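You operate a simulated robot arm through the tools that you are given. There is no shell and no other tool.

You are at the controls of a simulated robot arm. One attempt, no reset.

## Task
Put things in order on the folding table. At the end: the white label roll stands where the beige block stood; the beige block is in the blue tote; the red tape measure stands where the white label roll stood; the white filter stands on top of the mixed lids; whatever was shut is shut again. Leave all else as you found it, and nothing knocked over.

Only the result counts: the job must be done as asked and must still hold three seconds after the hand-in. Knocking over, shifting, dropping, spilling or breaking anything else fails it. Lids that push on must go on centred and level and be pressed home; caps that screw on are set level and turned clockwise until they are tight.

## Robot
A 7-joint arm with a two-finger parallel gripper, fixed in place. Base frame: the origin is at the foot of the arm, x ahead of it, y to its left, z up; the work surface is at about z = 0. Lengths are in mm, angles in degrees, forces in N, time in s.
With the tool pointing down near the work surface it reaches from about 240 to 620 mm from the base axis. Its first joint turns from -66.0 to 66.0 degrees. Payload 2.6 kg.
The tool frame sits at the grasp point between the pads (the TCP): z along the fingers, y along the line on which they close. The tips reach 30 mm beyond it. The gripper opens to 94 mm. The fingers are 28 mm wide and 10 mm thick; the gripper's body (50 by 96 mm) begins 55 mm behind the TCP.
Orientation is that of the tool frame in the base frame, as a unit quaternion [x, y, z, w]. With the fingers straight down and closing along the base's y, the tool's x points along the base's -x, its y along +y and its z along -z.

## Interface
- The arm moves only by the tool arm_command. Its argument "moves" is text: rows parted by semicolons, each of 7 numbers parted by spaces: the shift along the tool's x, y, z in mm, then the turn, a rotation vector about the tool's x, y, z in degrees, then the opening, from 0 (shut) to 1 (fully open). In form: x y z ax ay az hand; .... A call has 1 to 20 rows; each row is the pose to reach, as a shift and turn from the pose commanded when the call began, along the tool's axes at that moment. Each row takes 0.2 s and may step no farther than 50 mm and 8.6 degrees from the row before; otherwise, or with a gripper value out of range, the whole call is refused. Where a pose cannot be reached the arm comes as near as it can. A force on the tool above 40 N (or 10 N above the force at the start of the call, whichever is more), or a blocked arm, ends the call early, and 0.2 s more pass. Each finger travels about 72 mm/s and halts on what it meets, pressing with about 38 N; the grip force reading is that of the motor and also rises with nothing between the fingers. The clock runs only during rows and for 0.2 s after the last one: add rows that repeat a pose to give the fingers time. The reply holds the time, the measured pose of the TCP, the force on the tool along the base axes, the opening and the grip force, in the units named above and with some noise, with the torque about the TCP (base axes, N m) and any sound that the robot's microphone picked up.
- Cameras (640 x 400 px; columns grow to the right, rows downward): "scene" is fixed at [33.6, 429.1, 562.7]; the picture's right is [-0.80, -0.60, 0.00], its down [-0.34, 0.45, -0.82] and it looks along [0.49, -0.66, -0.57] (base axes); focal length 275 px, centre (320, 200). "wrist" rides on the gripper at [76, 14, -102] in the tool frame; the picture's right is [-0.18, 0.98, 0.00], its down [-0.75, -0.14, -0.64] and it looks along [-0.63, -0.12, 0.77] (tool axes); focal length 243 px, centre (320, 200). There is no depth. A picture from a camera that has moved, and an enlarged one, comes with that camera's place and axes in the base frame and with its lens.
- capture(camera): a new picture of that camera. No time passes.
- enlarge(camera, box): a new picture of the part [left, top, right, bottom] of that camera's present view, enlarged. No time passes.
- finish_job(): hands the job in; it is judged then, once.

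Places have to be worked out from the pictures, the camera data and where the tool is seen. Open the gripper and draw the arm clear of the work before you hand the job in, unless the task says otherwise.

The tools are called after "Emit:" as name(argument=value, ...) on one line, values as JSON. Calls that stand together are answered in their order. arm_command: Moves the arm, as the interface text tells. Its arguments: {"type":"object","properties":{"moves":{"type":"string"}},"required":["moves"]} The other tools are called the same way: capture (camera) takes a picture; enlarge (camera, box) takes an enlarged picture of a part of a camera's view; finish_job () hands the job in.

At the start:

```text
time: 0.0
eef_pos: [402.7, 82.7, 363.9]
orientation: [-0.001, 1.0, 0.0, 0.0]
force: [0.0, -0.7, -0.1]
torque: [-0.03, 0.02, -0.01]
gripper_width: 94.1
finger_force: 0.1
```

scene: 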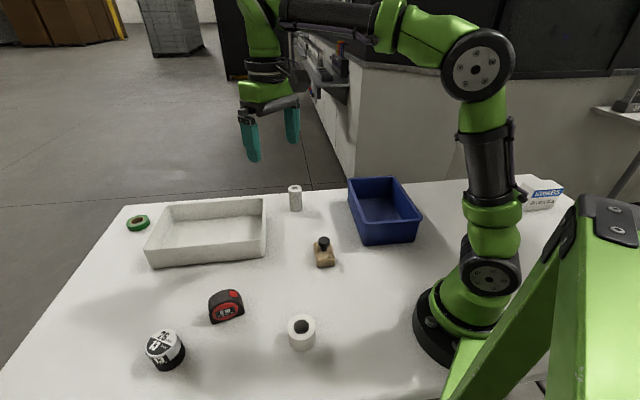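
wrist: 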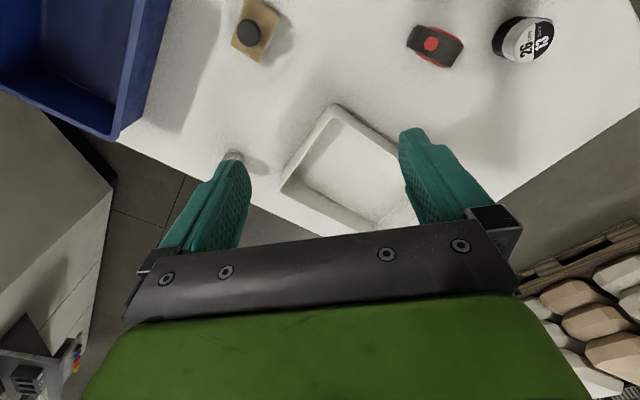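

I'll first look closely at the scene to identify every object before moving.

Emit:
enlarge(camera="scene", box=[120, 170, 280, 270])

Emit:
enlarge(camera="scene", box=[270, 165, 430, 265])

Emit:
enlarge(camera="scene", box=[130, 270, 330, 395])

Emit:
enlarge(camera="scene", box=[480, 160, 600, 235])

Emit:
enlarge(camera="wrist", box=[180, 0, 580, 250])

```text
4.00 times, centred on (200, 220) of scene
camera zoom: at [33.6, 429.1, 562.7], right [-0.8, -0.6, 0.0], down [-0.34, 0.45, -0.82], along [0.49, -0.66, -0.57], focal length 1102 px, centre (800, 120)
```

zoom: 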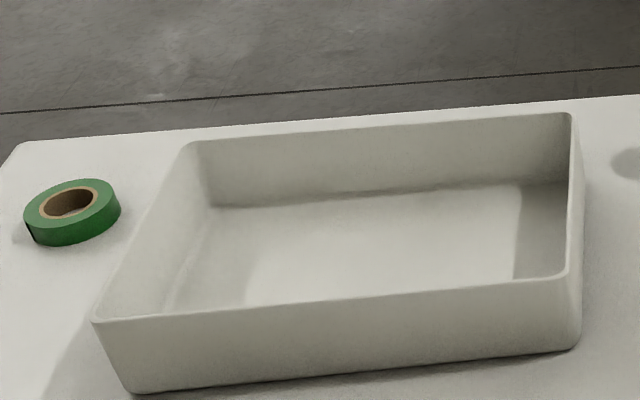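

```text
4.00 times, centred on (350, 215) of scene
camera zoom: at [33.6, 429.1, 562.7], right [-0.8, -0.6, 0.0], down [-0.34, 0.45, -0.82], along [0.49, -0.66, -0.57], focal length 1102 px, centre (200, 140)
```

zoom: 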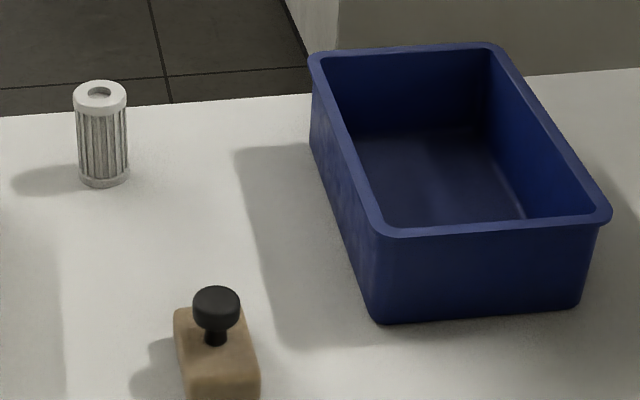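

```text
3.20 times, centred on (230, 332) of scene
camera zoom: at [33.6, 429.1, 562.7], right [-0.8, -0.6, 0.0], down [-0.34, 0.45, -0.82], along [0.49, -0.66, -0.57], focal length 881 px, centre (608, -224)
```

zoom: 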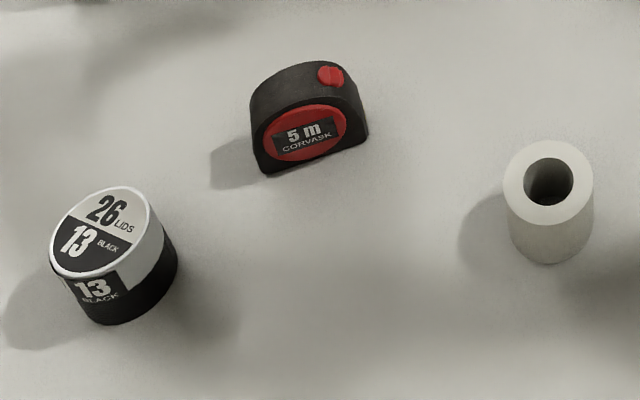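

```text
5.33 times, centred on (540, 198) of scene
camera zoom: at [33.6, 429.1, 562.7], right [-0.8, -0.6, 0.0], down [-0.34, 0.45, -0.82], along [0.49, -0.66, -0.57], focal length 1469 px, centre (-853, 213)
```

zoom: 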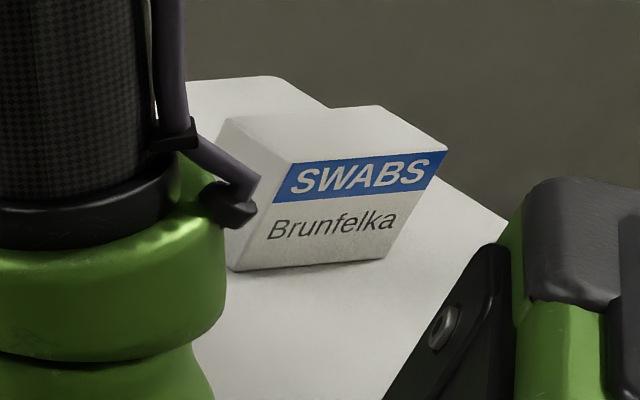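

```text
1.60 times, centred on (380, 125) of wrist
camera zoom: at [326.4, 97.8, 468.4], right [0.18, 0.98, 0.0], down [0.75, -0.14, 0.64], along [0.63, -0.12, -0.77], focal length 388 px, centre (224, 320)
```

zoom: 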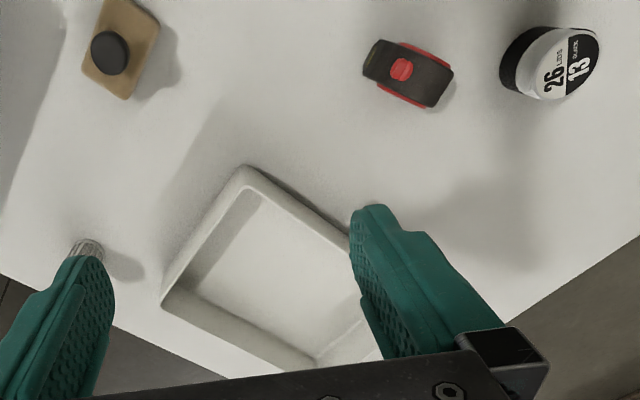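

The mixed lids appear to be the "26 LIDS / 13 BLACK" tub; the label roll is the hollow white cylinder and the filter the pleated cylinder by the tote. I'll zoom in tightly on each object to measure it.

Emit:
enlarge(camera="scene", box=[296, 225, 352, 275])

Emit:
enlarge(camera="scene", box=[272, 175, 320, 220])

Emit:
enlarge(camera="scene", box=[196, 280, 260, 330])

Emit:
enlarge(camera="scene", box=[136, 320, 200, 380])

Emit:
enlarge(camera="scene", box=[270, 305, 334, 355])

Emit:
enlarge(camera="scene", box=[335, 165, 431, 255])

```text
8.00 times, centred on (324, 250) of scene
camera zoom: at [33.6, 429.1, 562.7], right [-0.8, -0.6, 0.0], down [-0.34, 0.45, -0.82], along [0.49, -0.66, -0.57], focal length 2203 px, centre (288, -200)
```

zoom: 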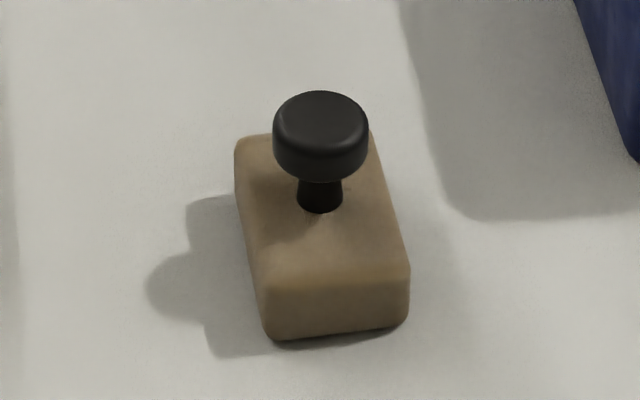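

```text
8.89 times, centred on (296, 198) of scene
camera zoom: at [33.6, 429.1, 562.7], right [-0.8, -0.6, 0.0], down [-0.34, 0.45, -0.82], along [0.49, -0.66, -0.57], focal length 2448 px, centre (533, 222)
```

zoom: 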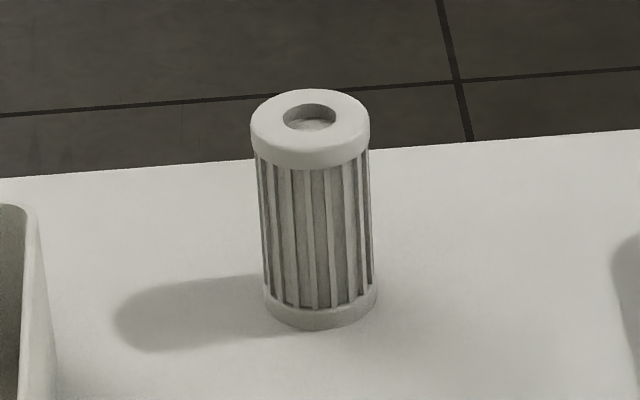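

```text
8.00 times, centred on (228, 305) of scene
camera zoom: at [33.6, 429.1, 562.7], right [-0.8, -0.6, 0.0], down [-0.34, 0.45, -0.82], along [0.49, -0.66, -0.57], focal length 2203 px, centre (1056, -640)
```

zoom: 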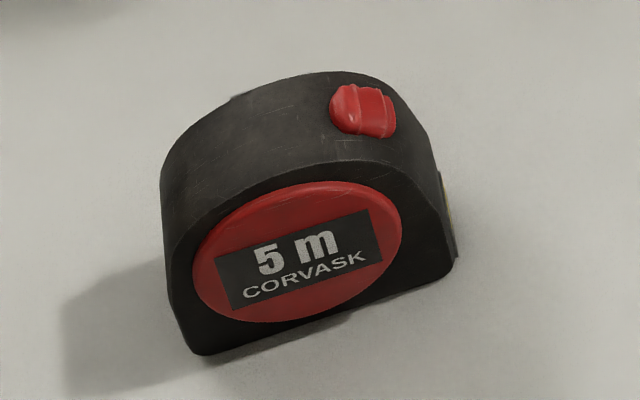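

```text
6.67 times, centred on (168, 350) of scene
camera zoom: at [33.6, 429.1, 562.7], right [-0.8, -0.6, 0.0], down [-0.34, 0.45, -0.82], along [0.49, -0.66, -0.57], focal length 1836 px, centre (1333, -800)
```

zoom: 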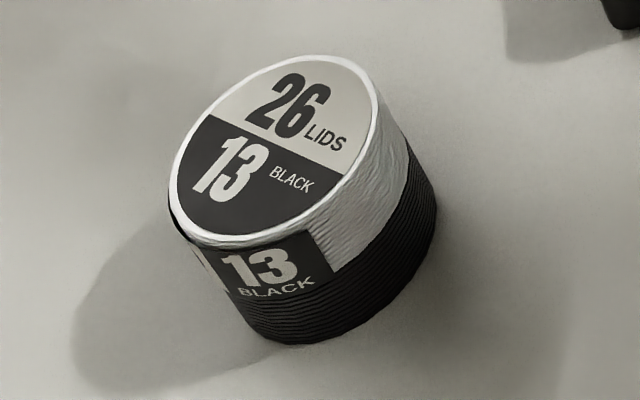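

```text
8.00 times, centred on (302, 330) of scene
camera zoom: at [33.6, 429.1, 562.7], right [-0.8, -0.6, 0.0], down [-0.34, 0.45, -0.82], along [0.49, -0.66, -0.57], focal length 2203 px, centre (464, -840)
```

zoom: 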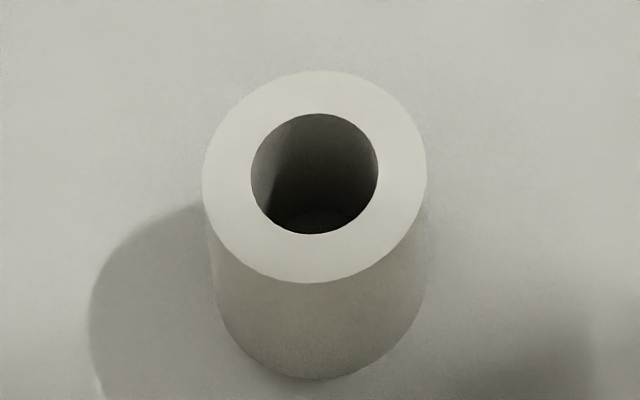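

```text
4.44 times, centred on (383, 210) of scene
camera zoom: at [33.6, 429.1, 562.7], right [-0.8, -0.6, 0.0], down [-0.34, 0.45, -0.82], along [0.49, -0.66, -0.57], focal length 1224 px, centre (40, 156)
```

zoom: 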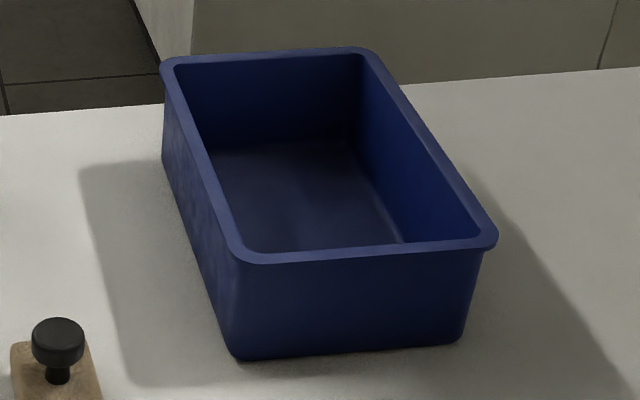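

Scene geometry gives: stamp-like beige block (~65×47×28, knob on top to z≈65) at about (347,-7), label roll (Ø54×50) at (246,208), tape at ~(424,258), filter (Ø44×80) at (559,-134), lids tub (Ø~62×58) at (430,389), tote centre about (311,-261). I move above the block, turning the gripper ~46° to match its width direction, to verify with the wrist camera.

Emit:
arm_command(moves="9 -15 27 0 0 7.7 1; 18 -30 54 0 0 15.4 1; 28 -45 82 0 0 23 1; 37 -60 109 0 0 30.7 1; 46 -75 137 0 0 38.4 1; 56 -89.7 164 0 0 46 1; 56 -89.7 164 0 0 46 1")

Emit:
capture(camera="wrist")

Emit:
capture(camera="scene")

```text
time: 1.6
eef_pos: [345.2, -7.2, 202.0]
orientation: [0.392, 0.92, -0.001, 0.001]
force: [0.3, 1.1, 0.7]
torque: [0.01, 0.0, 0.02]
gripper_width: 94.1
finger_force: 0.0
```

```text
taken
camera wrist: at [302.8, 58.8, 305.0], right [0.84, 0.55, 0.0], down [0.42, -0.64, 0.64], along [0.35, -0.54, -0.77], focal length 243 px, centre (320, 200)
```

wrist: 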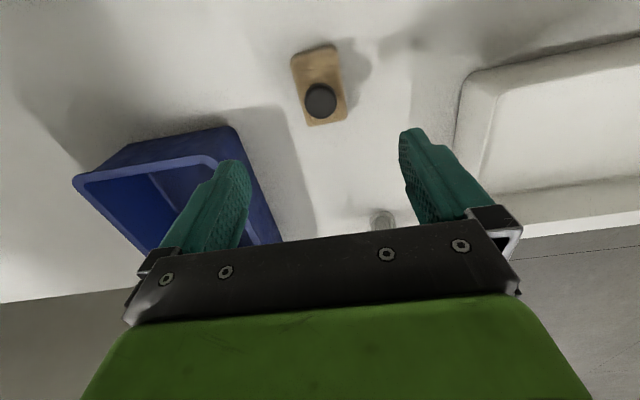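

```text
taken
```

scene: 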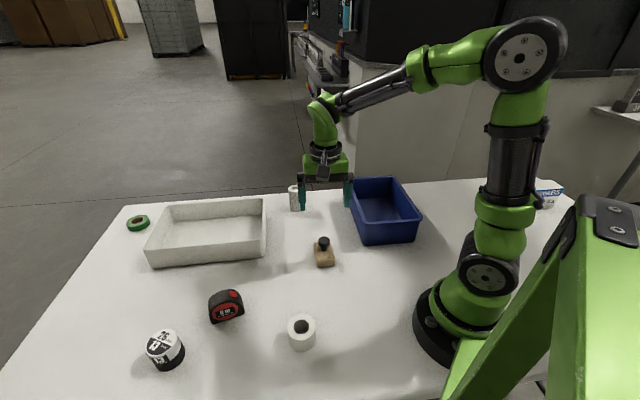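

The block is right under the gripper as computed. I zoom the wrist view on the block to read its exact orientation.

Emit:
enlarge(camera="wrist", box=[272, 35, 368, 135])

Emit:
enlarge(camera="wrist", box=[60, 110, 300, 260])

```text
4.00 times, centred on (320, 85) of wrist
camera zoom: at [302.8, 58.8, 305.0], right [0.84, 0.55, 0.0], down [0.42, -0.64, 0.64], along [0.35, -0.54, -0.77], focal length 970 px, centre (320, 660)
```

zoom: 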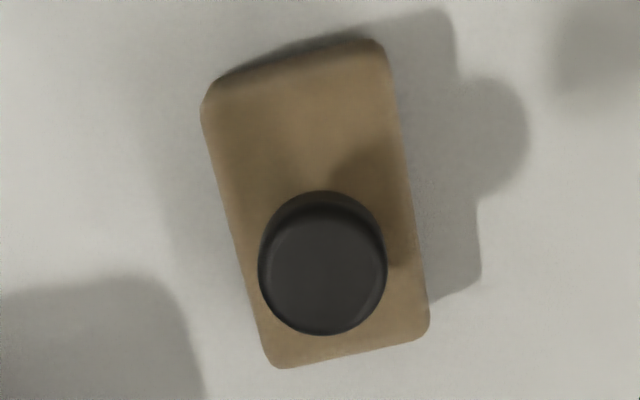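

```text
2.67 times, centred on (180, 185) of wrist
camera zoom: at [302.8, 58.8, 305.0], right [0.84, 0.55, 0.0], down [0.42, -0.64, 0.64], along [0.35, -0.54, -0.77], focal length 647 px, centre (693, 240)
```

zoom: 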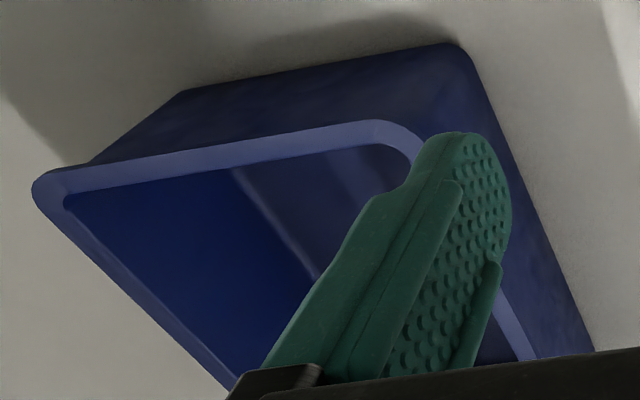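

Block long axis is at −44°, centre ≈(346.5,−6.5), width 47 mm. I correct yaw by −2°, nudge ~1 mm, and descend with open fingers to z≈36, then look before closing.

Emit:
arm_command(moves="-1 0.7 40 0 0 -2 1; -1 0.7 80 0 0 -2 1; -1 0.7 120 0 0 -2 1; -1 0.7 145 0 0 -2 1; -1 0.7 166 0 0 -2 1; -1 0.7 166 0 0 -2 1")

Emit:
capture(camera="wrist")

Emit:
enlarge(camera="scene", box=[270, 200, 380, 285])

```text
time: 3.0
eef_pos: [348.3, -6.8, 33.8]
orientation: [0.375, 0.927, 0.0, 0.0]
force: [-0.4, 0.3, 0.3]
torque: [-0.01, 0.0, 0.02]
gripper_width: 94.0
finger_force: 0.0
```

```text
taken
camera wrist: at [301.7, 55.9, 137.8], right [0.82, 0.58, 0.0], down [0.44, -0.62, 0.64], along [0.37, -0.52, -0.77], focal length 243 px, centre (320, 200)
```

wrist: 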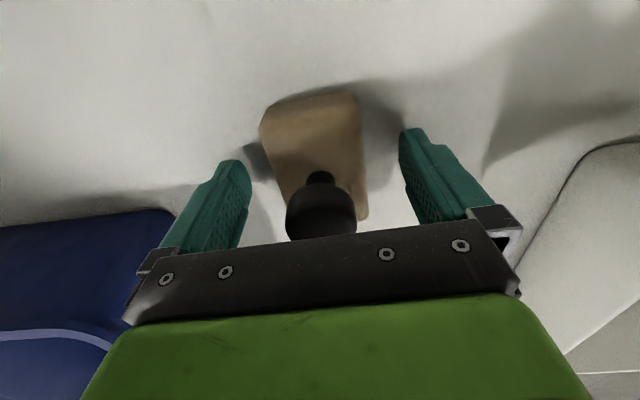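

```text
4.71 times, centred on (325, 242) of scene
camera zoom: at [33.7, 429.1, 562.7], right [-0.8, -0.6, 0.0], down [-0.34, 0.45, -0.82], along [0.49, -0.66, -0.57], focal length 1296 px, centre (296, 0)
```

zoom: 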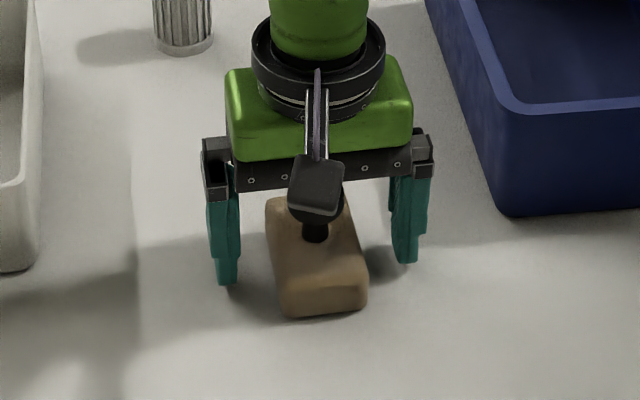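

The fingers straddle the block symmetrically with clearance. Closing on it now without moving.

Emit:
arm_command(moves="0 0 0 0 0 0 0.3; 0 0 0 0 0 0 0.3; 0 0 0 0 0 0 0.3; 0 0 0 0 0 0 0.3; 0 0 0 0 0 0 0.3")

Emit:
capture(camera="wrist")

```text
time: 4.2
eef_pos: [346.4, -6.6, 34.5]
orientation: [0.375, 0.927, 0.001, 0.001]
force: [-0.9, -0.7, 15.0]
torque: [0.01, 0.1, 0.0]
gripper_width: 48.8
finger_force: 37.6
```

```text
taken
camera wrist: at [301.9, 55.8, 138.5], right [0.81, 0.58, 0.0], down [0.44, -0.62, 0.64], along [0.37, -0.52, -0.77], focal length 243 px, centre (320, 200)
```

wrist: 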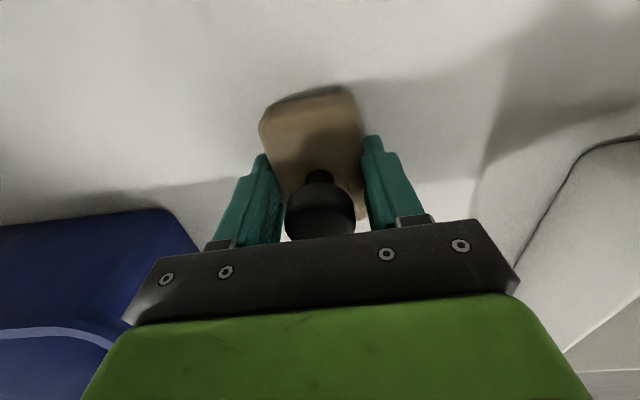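

Grip is firm at 48.8 mm. I lift slowly and check that the block comes along.

Emit:
arm_command(moves="0 0 -10 0 0 0 0.3; 0 0 -25 0 0 0 0.3; 0 0 -45 0 0 0 0.3; 0 0 -45 0 0 0 0.3")

Emit:
capture(camera="wrist")

Emit:
enlarge(camera="scene", box=[270, 180, 380, 285])

```text
time: 5.2
eef_pos: [345.9, -7.8, 79.9]
orientation: [0.374, 0.927, 0.0, 0.001]
force: [0.0, 0.3, -0.3]
torque: [0.01, -0.02, -0.03]
gripper_width: 49.1
finger_force: 38.2
```

```text
taken
camera wrist: at [302.0, 55.9, 184.1], right [0.81, 0.58, 0.0], down [0.44, -0.62, 0.64], along [0.37, -0.52, -0.77], focal length 243 px, centre (320, 200)
```

wrist: 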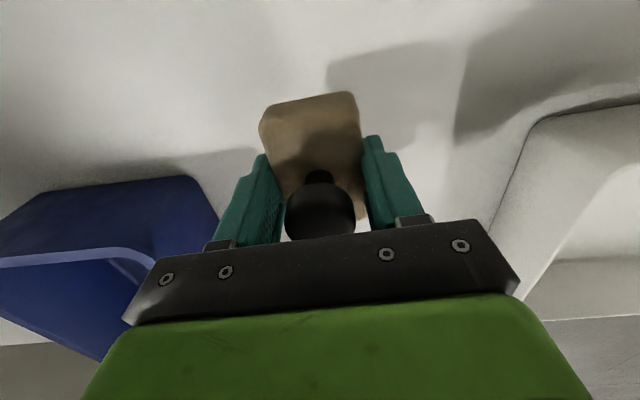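

```text
3.81 times, centred on (325, 232) of scene
camera zoom: at [33.6, 429.1, 562.7], right [-0.8, -0.6, 0.0], down [-0.34, 0.45, -0.82], along [0.49, -0.66, -0.57], focal length 1049 px, centre (301, 76)
```

zoom: 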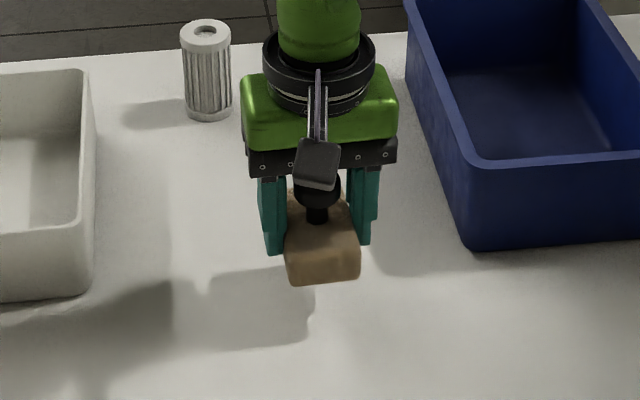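

Block is held level and hangs ~46 mm above the table. I raise to z≈182 and carry it over the tote centre (~311,−261).

Emit:
arm_command(moves="0 0 -45 0 0 0 0.3; 0 0 -90 0 0 0 0.3; 0 0 -100 0 0 0 0.3; -25 -34.6 -100 0 0 0 0.3; -50 -69.2 -100 0 0 0 0.3; -75 -103.8 -100 0 0 0 0.3; -100 -138.4 -100 0 0 0 0.3; -125 -173 -100 0 0 0 0.3; -140 -193 -100 0 0 0 0.3; -150.7 -207.6 -100 0 0 0 0.3; -150.7 -207.6 -100 0 0 0 0.3")

Emit:
capture(camera="wrist")

Emit:
capture(camera="scene")

```text
time: 7.6
eef_pos: [310.1, -262.2, 179.1]
orientation: [0.374, 0.927, 0.0, 0.0]
force: [0.4, 0.9, -0.5]
torque: [0.0, 0.0, 0.02]
gripper_width: 49.3
finger_force: 38.1
```

```text
taken
camera wrist: at [266.6, -198.0, 282.6], right [0.81, 0.58, 0.0], down [0.44, -0.62, 0.64], along [0.37, -0.52, -0.77], focal length 243 px, centre (320, 200)
```

wrist: 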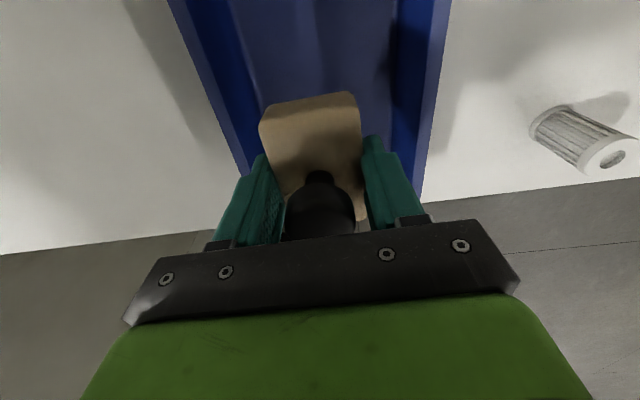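

```text
taken
```

scene: 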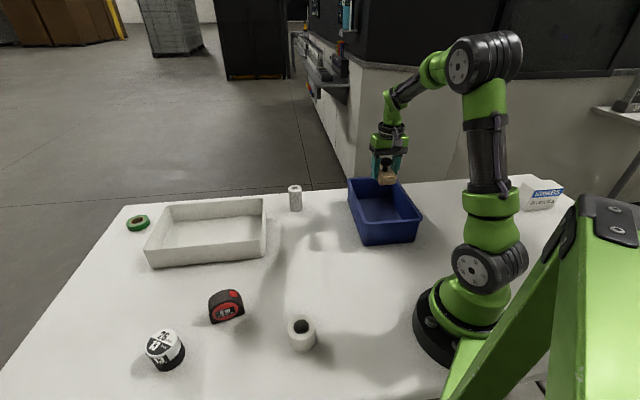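

The block is centred over the tote within ~4 mm. I descend to TCP z≈44 (block bottom ~8 mm above the bottom of the table level).

Emit:
arm_command(moves="0 0 40 0 0 0 0.3; 0 0 80 0 0 0 0.3; 0 0 110 0 0 0 0.3; 0 0 128 0 0 0 0.3; 0 0 135 0 0 0 0.3; 0 0 135 0 0 0 0.3")

Emit:
capture(camera="wrist")

Emit:
enlarge(camera="scene", box=[335, 140, 435, 250])

```text
time: 9.0
eef_pos: [310.7, -261.3, 44.3]
orientation: [0.375, 0.927, -0.001, 0.0]
force: [0.9, -0.5, 0.2]
torque: [0.01, 0.03, -0.02]
gripper_width: 49.2
finger_force: 37.7
```

```text
taken
camera wrist: at [266.1, -197.6, 147.7], right [0.81, 0.58, 0.0], down [0.44, -0.62, 0.64], along [0.37, -0.52, -0.77], focal length 243 px, centre (320, 200)
```

wrist: 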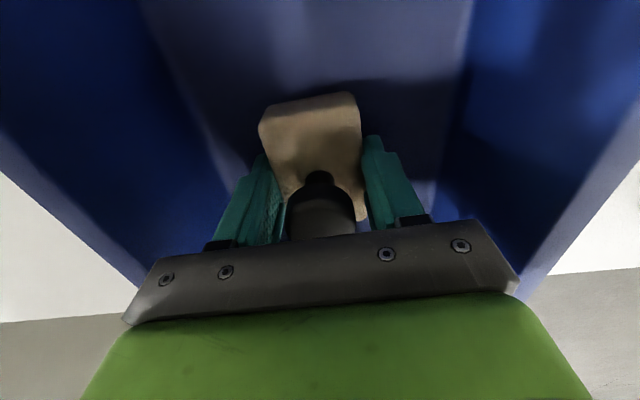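

```text
3.64 times, centred on (385, 195) of scene
camera zoom: at [33.7, 429.1, 562.7], right [-0.8, -0.6, 0.0], down [-0.34, 0.45, -0.82], along [0.49, -0.66, -0.57], focal length 1002 px, centre (84, 218)
```

zoom: 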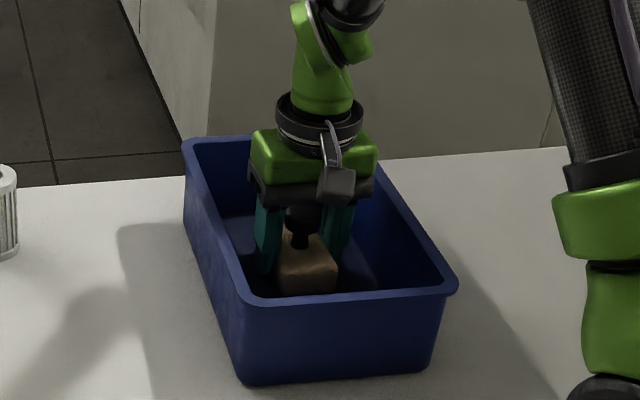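

No contact yet; block is inside the tote. I go down a few mm further in small steps.

Emit:
arm_command(moves="0 0 1 0 0 0 0.3; 0 0 2 0 0 0 0.3; 0 0 3 0 0 0 0.3; 0 0 4 0 0 0 0.3")

```text
time: 10.0
eef_pos: [312.2, -261.4, 40.6]
orientation: [0.374, 0.928, -0.001, 0.0]
force: [-0.2, 1.4, -0.8]
torque: [0.01, -0.03, -0.03]
gripper_width: 49.0
finger_force: 38.6
```

No force yet, so the floor is lower; continuing in 1 mm steps.

Emit:
arm_command(moves="0 0 1 0 0 0 0.3; 0 0 2 0 0 0 0.3; 0 0 2 0 0 0 0.3")

```text
time: 10.8
eef_pos: [312.7, -261.3, 40.4]
orientation: [0.374, 0.927, 0.0, 0.001]
force: [-4.5, 1.6, 17.0]
torque: [0.17, 0.27, -0.01]
gripper_width: 48.9
finger_force: 38.1
```

Contact with the tote floor (17 N). I open the fingers moderately to ~70 mm and hold.

Emit:
arm_command(moves="0 0 -0.5 0 0 0 0.6; 0 0 -0.5 0 0 0 0.75; 0 0 -0.5 0 0 0 0.75; 0 0 -0.5 0 0 0 0.75")

Emit:
capture(camera="wrist")

```text
time: 11.8
eef_pos: [312.1, -260.8, 39.7]
orientation: [0.374, 0.928, 0.0, 0.0]
force: [0.5, -0.7, -0.3]
torque: [-0.02, -0.04, -0.01]
gripper_width: 70.5
finger_force: 0.0
```

```text
taken
camera wrist: at [267.1, -197.3, 143.8], right [0.81, 0.58, 0.0], down [0.44, -0.62, 0.64], along [0.37, -0.52, -0.77], focal length 243 px, centre (320, 200)
```

wrist: 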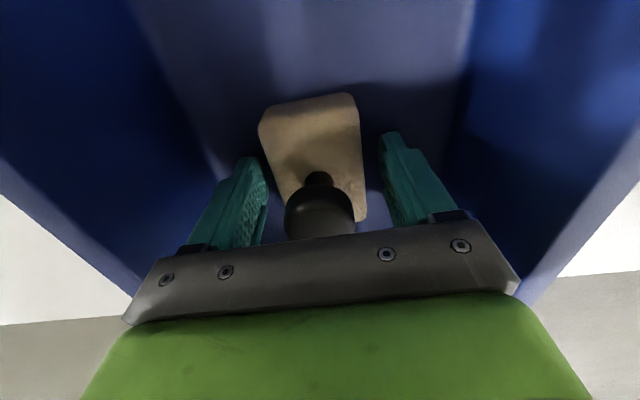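

Block released and standing on the tote floor. I retreat straight up, then travel to above the label roll while turning the gripper back to yaw 0.

Emit:
arm_command(moves="0 0 -40 0 0 0 0.75; 0 0 -80 0 0 0 0.75; 0 0 -120 0 0 0 0.75; 0 0 -155 0 0 0 0.75; 37.3 29 -155 0 0 -4.4 1; 74.6 58 -155 0 0 -8.8 1; 111.9 87 -155 0 0 -13.2 1; 149.2 116 -155 0 0 -17.6 1; 186.5 145 -155 0 0 -22 1; 223.8 174 -155 0 0 -26.4 1; 261.1 203 -155 0 0 -30.8 1; 298.4 232 -155 0 0 -35.2 1; 335.7 261 -155 0 0 -39.6 1; 373.1 290.2 -155 0 0 -44 1; 373.1 290.2 -155 0 0 -44 1")

Emit:
capture(camera="wrist")

Emit:
capture(camera="scene")

```text
time: 15.0
eef_pos: [245.2, 204.8, 195.4]
orientation: [-0.001, 1.0, 0.0, 0.0]
force: [-0.9, 0.2, -0.4]
torque: [0.02, 0.0, 0.01]
gripper_width: 94.1
finger_force: 0.0
```

```text
taken
camera wrist: at [170.2, 219.1, 299.0], right [0.18, 0.98, 0.0], down [0.75, -0.14, 0.64], along [0.63, -0.12, -0.77], focal length 243 px, centre (320, 200)
```

wrist: 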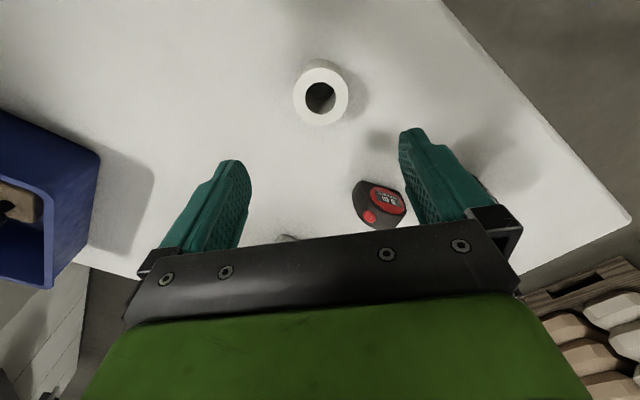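

```text
taken
```

scene: 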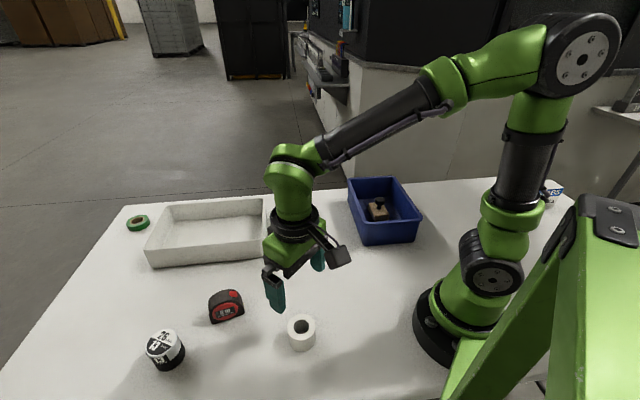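

The block stands in the tote. Now I zoom the wrist view on the roll to refine its position.

Emit:
enlarge(camera="wrist", box=[272, 42, 368, 142])

Emit:
enlarge(camera="wrist", box=[330, 160, 430, 240])

```text
4.00 times, centred on (320, 92) of wrist
camera zoom: at [170.2, 219.1, 299.0], right [0.18, 0.98, 0.0], down [0.75, -0.14, 0.64], along [0.63, -0.12, -0.77], focal length 970 px, centre (320, 632)
```

zoom: 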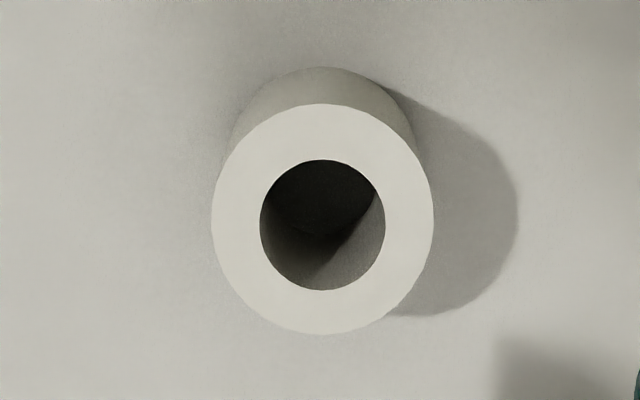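

```text
5.00 times, centred on (380, 200) of wrist
camera zoom: at [170.2, 219.1, 299.0], right [0.18, 0.98, 0.0], down [0.75, -0.14, 0.64], along [0.63, -0.12, -0.77], focal length 1213 px, centre (20, 200)
```

zoom: 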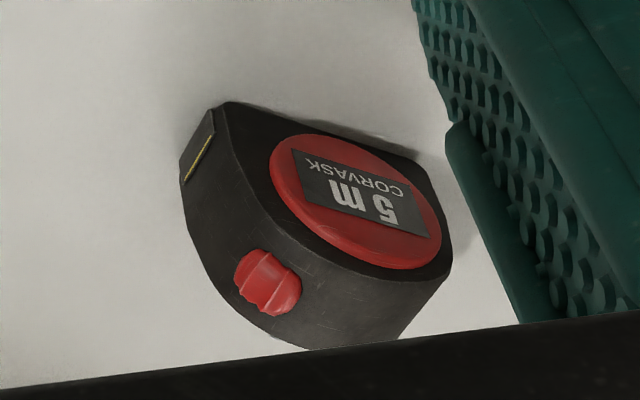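

Roll top centre works out at ≈(244.3,206.2), Ø55, height 50. I nudge and descend with open fingers to TCP z≈34.

Emit:
arm_command(moves="1.8 1.1 40 0 0 0 1; 1.8 1.1 80 0 0 0 1; 1.8 1.1 115 0 0 0 1; 1.8 1.1 145 0 0 0 1; 1.8 1.1 162 0 0 0 1; 1.8 1.1 162 0 0 0 1")

Emit:
capture(camera="wrist")

Emit:
enlarge(camera="scene", box=[240, 270, 368, 370])

```text
time: 16.4
eef_pos: [243.8, 207.7, 32.5]
orientation: [-0.001, 1.0, 0.0, -0.001]
force: [-0.3, -0.6, 0.5]
torque: [-0.03, 0.01, -0.03]
gripper_width: 94.0
finger_force: 0.1
```

```text
taken
camera wrist: at [167.4, 222.4, 136.2], right [0.18, 0.98, 0.0], down [0.75, -0.14, 0.64], along [0.63, -0.12, -0.77], focal length 243 px, centre (320, 200)
```

wrist: 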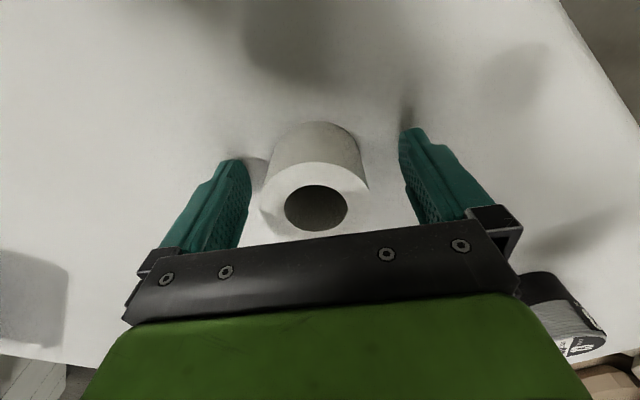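

```text
4.00 times, centred on (304, 320) of scene
camera zoom: at [33.7, 429.1, 562.7], right [-0.8, -0.6, 0.0], down [-0.34, 0.45, -0.82], along [0.49, -0.66, -0.57], focal length 1102 px, centre (384, -280)
```

zoom: 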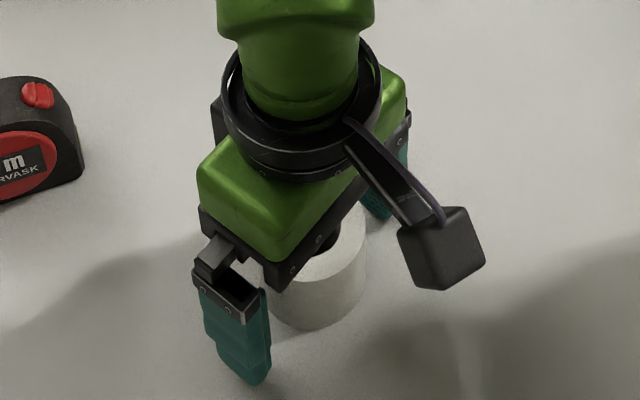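

TCP is about 2 mm too far in +y relative to the roll; I shift −2 mm and then close gently.

Emit:
arm_command(moves="-0.7 -2 0 0 0 0 1; -0.7 -2 0 0 0 0 1; -0.7 -2 0 0 0 0 0.7; -0.7 -2 0 0 0 0 0.4; -0.7 -2 0 0 0 0 0.4; -0.7 -2 0 0 0 0 0.4; -0.7 -2 0 0 0 0 0.4")

Emit:
capture(camera="wrist")

```text
time: 18.0
eef_pos: [244.9, 205.1, 32.4]
orientation: [-0.001, 1.0, -0.001, 0.0]
force: [0.0, -0.4, 0.1]
torque: [-0.02, -0.01, 0.01]
gripper_width: 55.3
finger_force: 37.9
```

```text
taken
camera wrist: at [168.4, 220.3, 136.3], right [0.18, 0.98, 0.0], down [0.75, -0.14, 0.64], along [0.63, -0.12, -0.77], focal length 243 px, centre (320, 200)
```

wrist: 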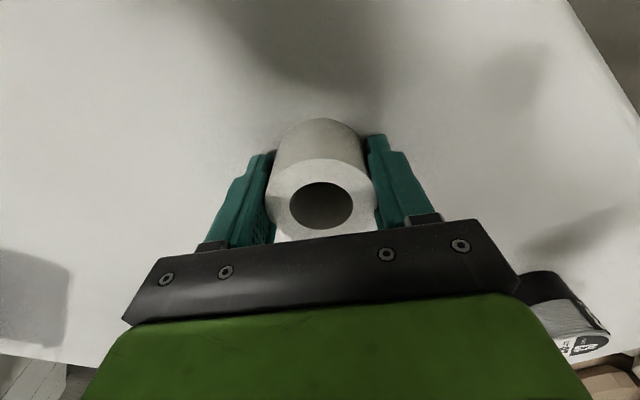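

The roll is gripped at 55.3 mm, TCP at ≈(244.4,206.3). I lift it and carry it over the block's old spot (346.5,−6.5).

Emit:
arm_command(moves="0 0 -15 0 0 0 0.4; 0 0 -50 0 0 0 0.4; 0 0 -80 0 0 0 0.4; -17 -35.5 -80 0 0 0 0.4; -34 -71 -80 0 0 0 0.4; -51 -106.4 -80 0 0 0 0.4; -68 -142 -80 0 0 0 0.4; -85 -177.3 -80 0 0 0 0.4; -95 -198 -80 0 0 0 0.4; -102.1 -212.8 -80 0 0 0 0.4; -102.1 -212.8 -80 0 0 0 0.4; -102.1 -212.8 -80 0 0 0 0.4")

Emit:
capture(camera="wrist")

Emit:
capture(camera="scene")

```text
time: 20.6
eef_pos: [345.8, -6.3, 111.1]
orientation: [-0.001, 1.0, 0.001, 0.0]
force: [-0.4, -0.2, -0.6]
torque: [-0.01, -0.05, -0.05]
gripper_width: 55.3
finger_force: 37.4
```

```text
taken
camera wrist: at [269.7, 8.6, 215.1], right [0.18, 0.98, 0.0], down [0.75, -0.14, 0.64], along [0.63, -0.12, -0.77], focal length 243 px, centre (320, 200)
```

wrist: 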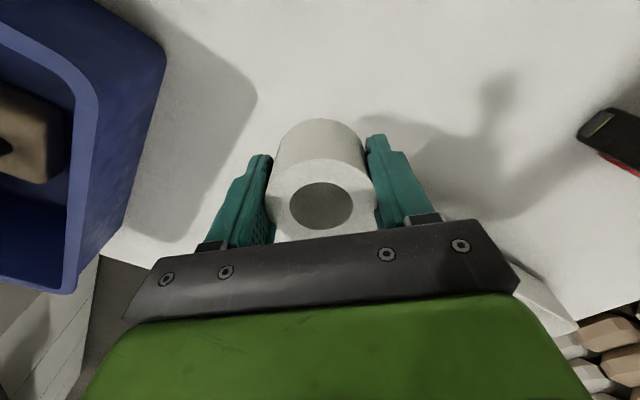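

```text
taken
```

scene: 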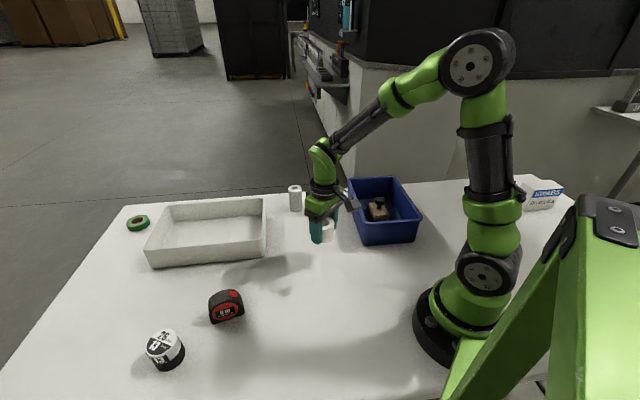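

TCP is at ≈(345.7,−5.4,113). I correct ~1 mm and lower to about 2 mm above contact.

Emit:
arm_command(moves="-0.9 -1.2 0 0 0 0 0.4; -0.9 -1.2 35 0 0 0 0.4; -0.9 -1.2 60 0 0 0 0.4; -0.9 -1.2 72 0 0 0 0.4; -0.9 -1.2 76.5 0 0 0 0.4; -0.9 -1.2 76.5 0 0 0 0.4")

Emit:
capture(camera="wrist")

```text
time: 22.0
eef_pos: [346.2, -6.3, 34.8]
orientation: [0.0, 1.0, 0.0, 0.0]
force: [0.5, 0.5, -0.6]
torque: [-0.01, -0.03, -0.03]
gripper_width: 55.5
finger_force: 38.3
```

```text
taken
camera wrist: at [270.9, 8.3, 139.2], right [0.18, 0.98, 0.0], down [0.75, -0.14, 0.64], along [0.63, -0.12, -0.77], focal length 243 px, centre (320, 200)
```

wrist: 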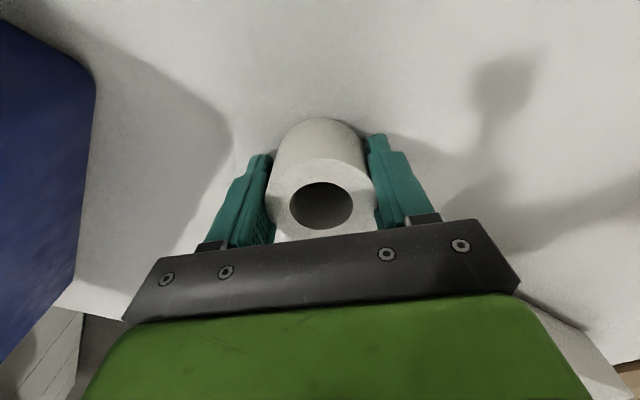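

About 2–3 mm left to the table. Lowering in 1 mm steps and watching the force.

Emit:
arm_command(moves="0 0 1 0 0 0 0.4; 0 0 2 0 0 0 0.4; 0 0 2.5 0 0 0 0.4; 0 0 2.5 0 0 0 0.4")

```text
time: 23.0
eef_pos: [346.6, -7.1, 32.3]
orientation: [0.0, 1.0, 0.0, 0.0]
force: [0.3, 0.5, -1.7]
torque: [0.0, -0.01, 0.01]
gripper_width: 55.6
finger_force: 37.9
```

No contact force yet; continuing in 0.5 mm increments.

Emit:
arm_command(moves="0 0 0.5 0 0 0 0.4; 0 0 1 0 0 0 0.4; 0 0 1 0 0 0 0.4")

```text
time: 23.8
eef_pos: [347.0, -7.4, 32.7]
orientation: [0.001, 1.0, 0.0, 0.001]
force: [-7.6, 0.4, 20.9]
torque: [-0.08, 0.23, -0.05]
gripper_width: 55.2
finger_force: 37.9
```

Contact (21 N). I ease up 0.5 mm and release by opening the fingers.

Emit:
arm_command(moves="0 0 0.3 0 0 0 0.4; 0 0 0.3 0 0 0 0.7; 0 0 0.3 0 0 0 0.95; 0 0 0.3 0 0 0 0.95; 0 0 0.3 0 0 0 0.95")

Emit:
capture(camera="wrist")

```text
time: 25.0
eef_pos: [345.9, -8.2, 32.6]
orientation: [0.0, 1.0, 0.0, 0.001]
force: [-0.2, 0.2, 0.5]
torque: [0.0, -0.02, 0.01]
gripper_width: 89.5
finger_force: 0.0
```

```text
taken
camera wrist: at [271.3, 6.6, 135.5], right [0.18, 0.98, 0.0], down [0.75, -0.14, 0.64], along [0.63, -0.12, -0.77], focal length 243 px, centre (320, 200)
```

wrist: 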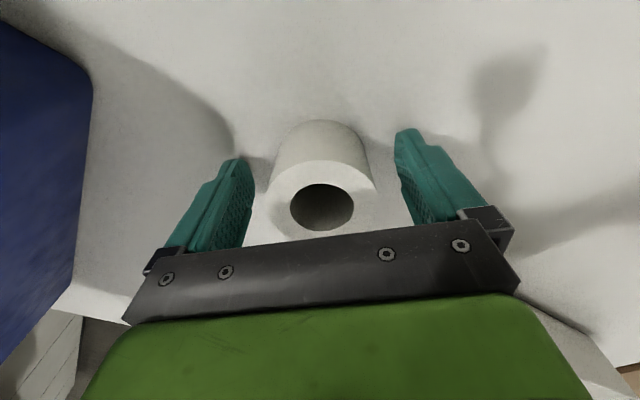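

The roll stands alone on the spot. I rise straight up and move above the tape measure, turning to yaw ≈58° so the fingers close across its thickness.

Emit:
arm_command(moves="0 0 -40 0 0 0 0.95; 0 0 -85 0 0 0 0.95; 0 0 -130 0 0 0 0.95; 0 0 -175 0 0 0 1; -9.6 33.2 -180 0 0 -7.3 1; -19.2 66.4 -180 0 0 -14.6 1; -28.8 99.5 -180 0 0 -21.9 1; -38.4 132.7 -180 0 0 -29.2 1; -48 165.9 -180 0 0 -36.5 1; -57.5 199 -180 0 0 -43.8 1; -67.1 232.2 -180 0 0 -51.1 1; -76.7 265.4 -180 0 0 -58.4 1; -76.7 265.4 -180 0 0 -58.4 1; -76.7 265.4 -180 0 0 -58.4 1")

Emit:
capture(camera="wrist")

Emit:
capture(camera="scene")

```text
time: 28.0
eef_pos: [423.3, 259.5, 212.8]
orientation: [-0.488, 0.873, 0.0, 0.001]
force: [-0.3, -0.4, 0.5]
torque: [0.0, 0.04, 0.0]
gripper_width: 93.8
finger_force: 0.0
```

```text
taken
camera wrist: at [371.7, 201.6, 316.2], right [-0.74, 0.67, 0.0], down [0.51, 0.57, 0.64], along [0.43, 0.48, -0.77], focal length 243 px, centre (320, 200)
```

wrist: 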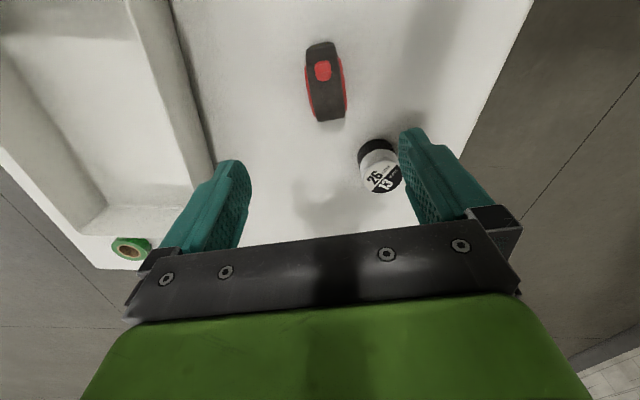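

```text
taken
```

scene: 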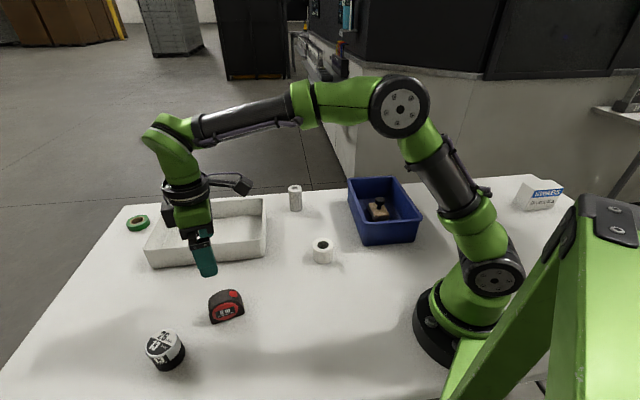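

The tape is directly below. I zoom in on it, and on the lids tub, to measure precisely.

Emit:
enlarge(camera="wrist", box=[277, 30, 373, 130])

Emit:
enlarge(camera="wrist", box=[340, 125, 420, 205])

Emit:
enlarge(camera="scene", box=[296, 225, 352, 275])

```text
4.00 times, centred on (325, 80) of wrist
camera zoom: at [371.7, 201.6, 316.2], right [-0.74, 0.67, 0.0], down [0.51, 0.57, 0.64], along [0.43, 0.48, -0.77], focal length 970 px, centre (300, 680)
```

zoom: 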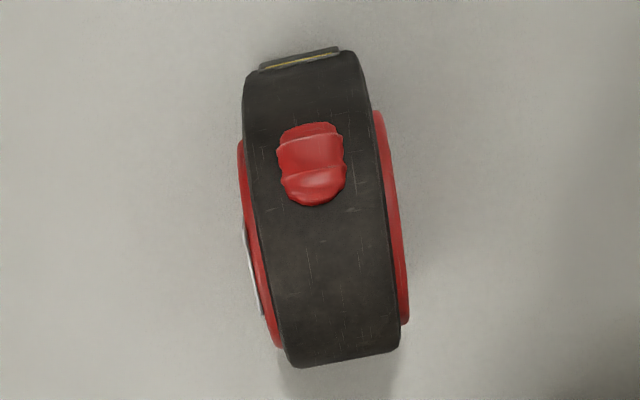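

```text
5.00 times, centred on (380, 165) of wrist
camera zoom: at [371.7, 201.6, 316.2], right [-0.74, 0.67, 0.0], down [0.51, 0.57, 0.64], along [0.43, 0.48, -0.77], focal length 1213 px, centre (20, 375)
```

zoom: 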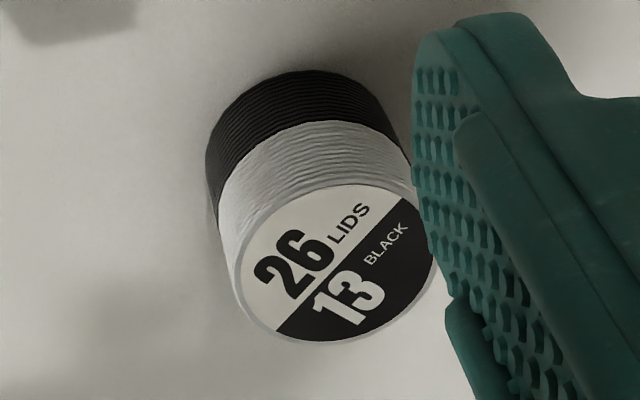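

```text
8.00 times, centred on (324, 250) of scene
camera zoom: at [33.6, 429.1, 562.7], right [-0.8, -0.6, 0.0], down [-0.34, 0.45, -0.82], along [0.49, -0.66, -0.57], focal length 2203 px, centre (288, -200)
```

zoom: 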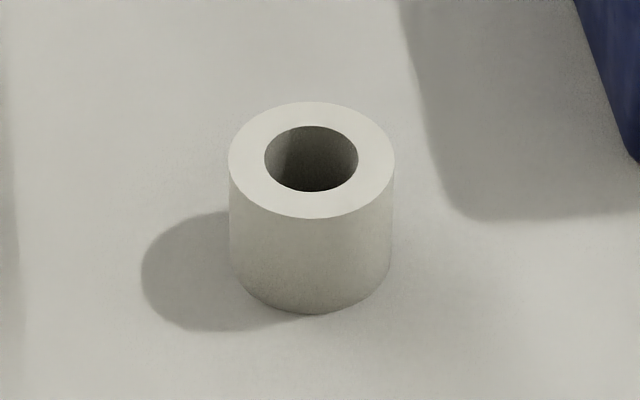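

The roll sits near the block's old spot (within ~2 mm). The tape's centre is ≈(419,261.5), ~45 mm wide across its red discs and aligned with the gripper; it lies ~5 mm to +tool-y. I shift and descend with open fingers.

Emit:
arm_command(moves="0 5 40 0 0 0 1; 0 5 80 0 0 0 1; 0 5 120 0 0 0 1; 0 5 150 0 0 0 1; 0 5 170 0 0 0 1; 0 5 178 0 0 0 1; 0 5 178 0 0 0 1")

Emit:
capture(camera="wrist")

Emit:
enlarge(camera="scene", box=[166, 250, 294, 350])

```text
time: 29.6
eef_pos: [418.4, 260.5, 34.0]
orientation: [-0.488, 0.873, 0.0, 0.0]
force: [0.4, 0.0, 0.7]
torque: [-0.03, -0.03, -0.01]
gripper_width: 94.0
finger_force: 0.1
```

```text
taken
camera wrist: at [366.1, 203.2, 138.2], right [-0.74, 0.67, 0.0], down [0.51, 0.57, 0.64], along [0.43, 0.48, -0.77], focal length 243 px, centre (320, 200)
```

wrist: 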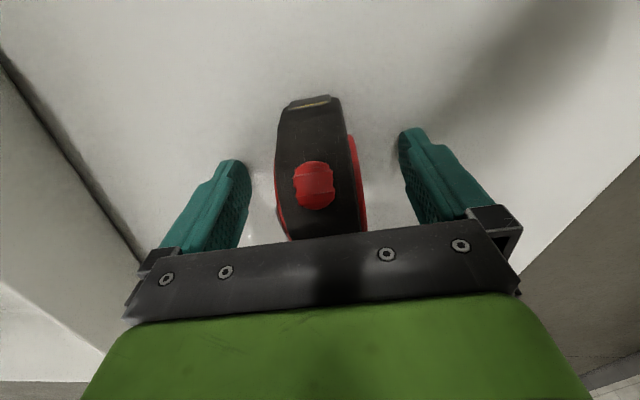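

```text
4.00 times, centred on (230, 300) of scene
camera zoom: at [33.7, 429.1, 562.7], right [-0.8, -0.6, 0.0], down [-0.34, 0.45, -0.82], along [0.49, -0.66, -0.57], focal length 1102 px, centre (680, -200)
```

zoom: 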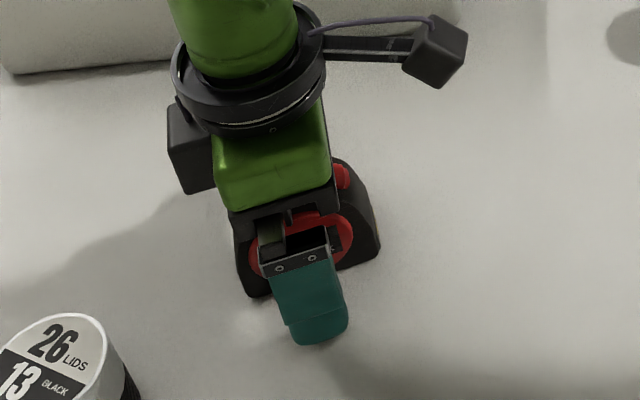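

Fingers straddle the tape centred on its discs. Closing now.

Emit:
arm_command(moves="0 0 0 0 0 0 0.7; 0 0 0 0 0 0 0.3; 0 0 0 0 0 0 0.3; 0 0 0 0 0 0 0.3; 0 0 0 0 0 0 0.3; 0 0 0 0 0 0 0.3")

Emit:
capture(camera="wrist")

```text
time: 31.0
eef_pos: [418.0, 259.2, 34.8]
orientation: [-0.488, 0.873, 0.001, 0.0]
force: [0.1, 1.2, 1.1]
torque: [-0.02, 0.0, 0.02]
gripper_width: 36.3
finger_force: 37.2
```

```text
taken
camera wrist: at [366.2, 203.2, 138.4], right [-0.74, 0.67, 0.0], down [0.51, 0.57, 0.64], along [0.43, 0.48, -0.77], focal length 243 px, centre (320, 200)
```

wrist: 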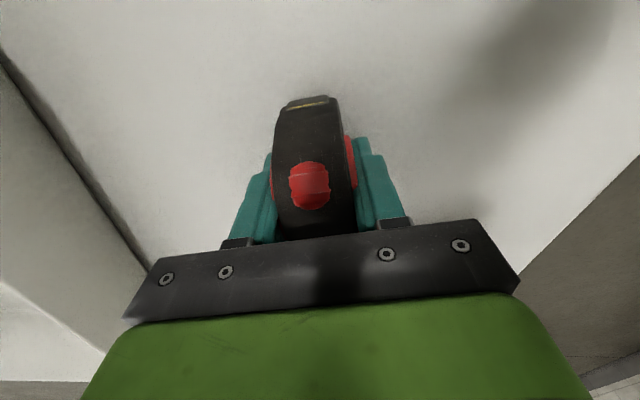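

Held at 36.3 mm. I lift gently and check, then carry it towards the roll's former spot (≈245.5,205.9).

Emit:
arm_command(moves="0 0 -10 0 0 0 0.25; 0 0 -35 0 0 0 0.25; 0 0 -70 0 0 0 0.25; 0 0 -70 0 0 0 0.25")

Emit:
capture(camera="wrist")

Emit:
enlarge(camera="scene", box=[150, 220, 310, 345])

```text
time: 32.0
eef_pos: [417.0, 259.2, 105.8]
orientation: [-0.488, 0.873, -0.001, -0.001]
force: [0.0, -0.1, -3.2]
torque: [-0.02, -0.02, 0.01]
gripper_width: 36.1
finger_force: 37.7
```

```text
taken
camera wrist: at [365.5, 203.2, 209.3], right [-0.74, 0.67, 0.0], down [0.51, 0.57, 0.64], along [0.43, 0.48, -0.77], focal length 243 px, centre (320, 200)
```

wrist: 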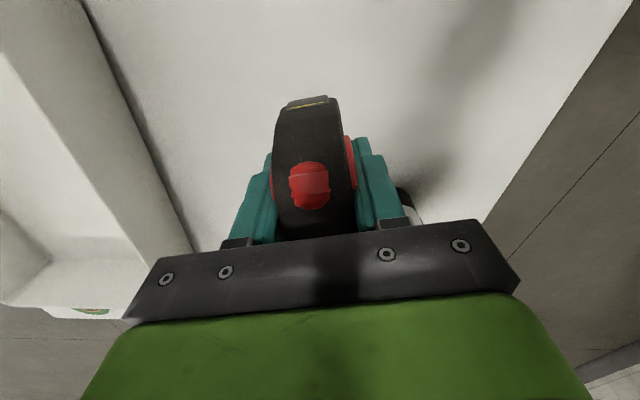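

```text
3.20 times, centred on (230, 282) of scene
camera zoom: at [33.7, 429.1, 562.7], right [-0.8, -0.6, 0.0], down [-0.34, 0.45, -0.82], along [0.49, -0.66, -0.57], focal length 881 px, centre (608, -64)
```

zoom: 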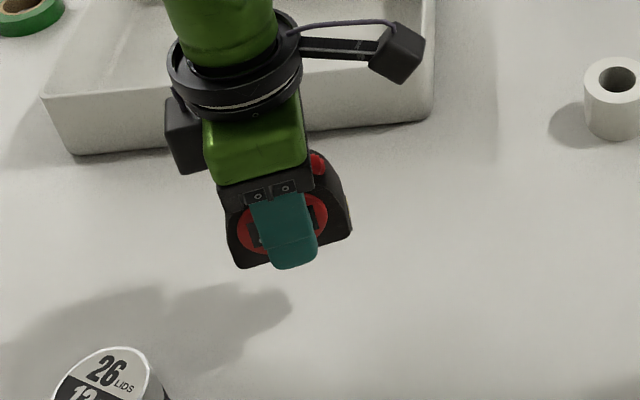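

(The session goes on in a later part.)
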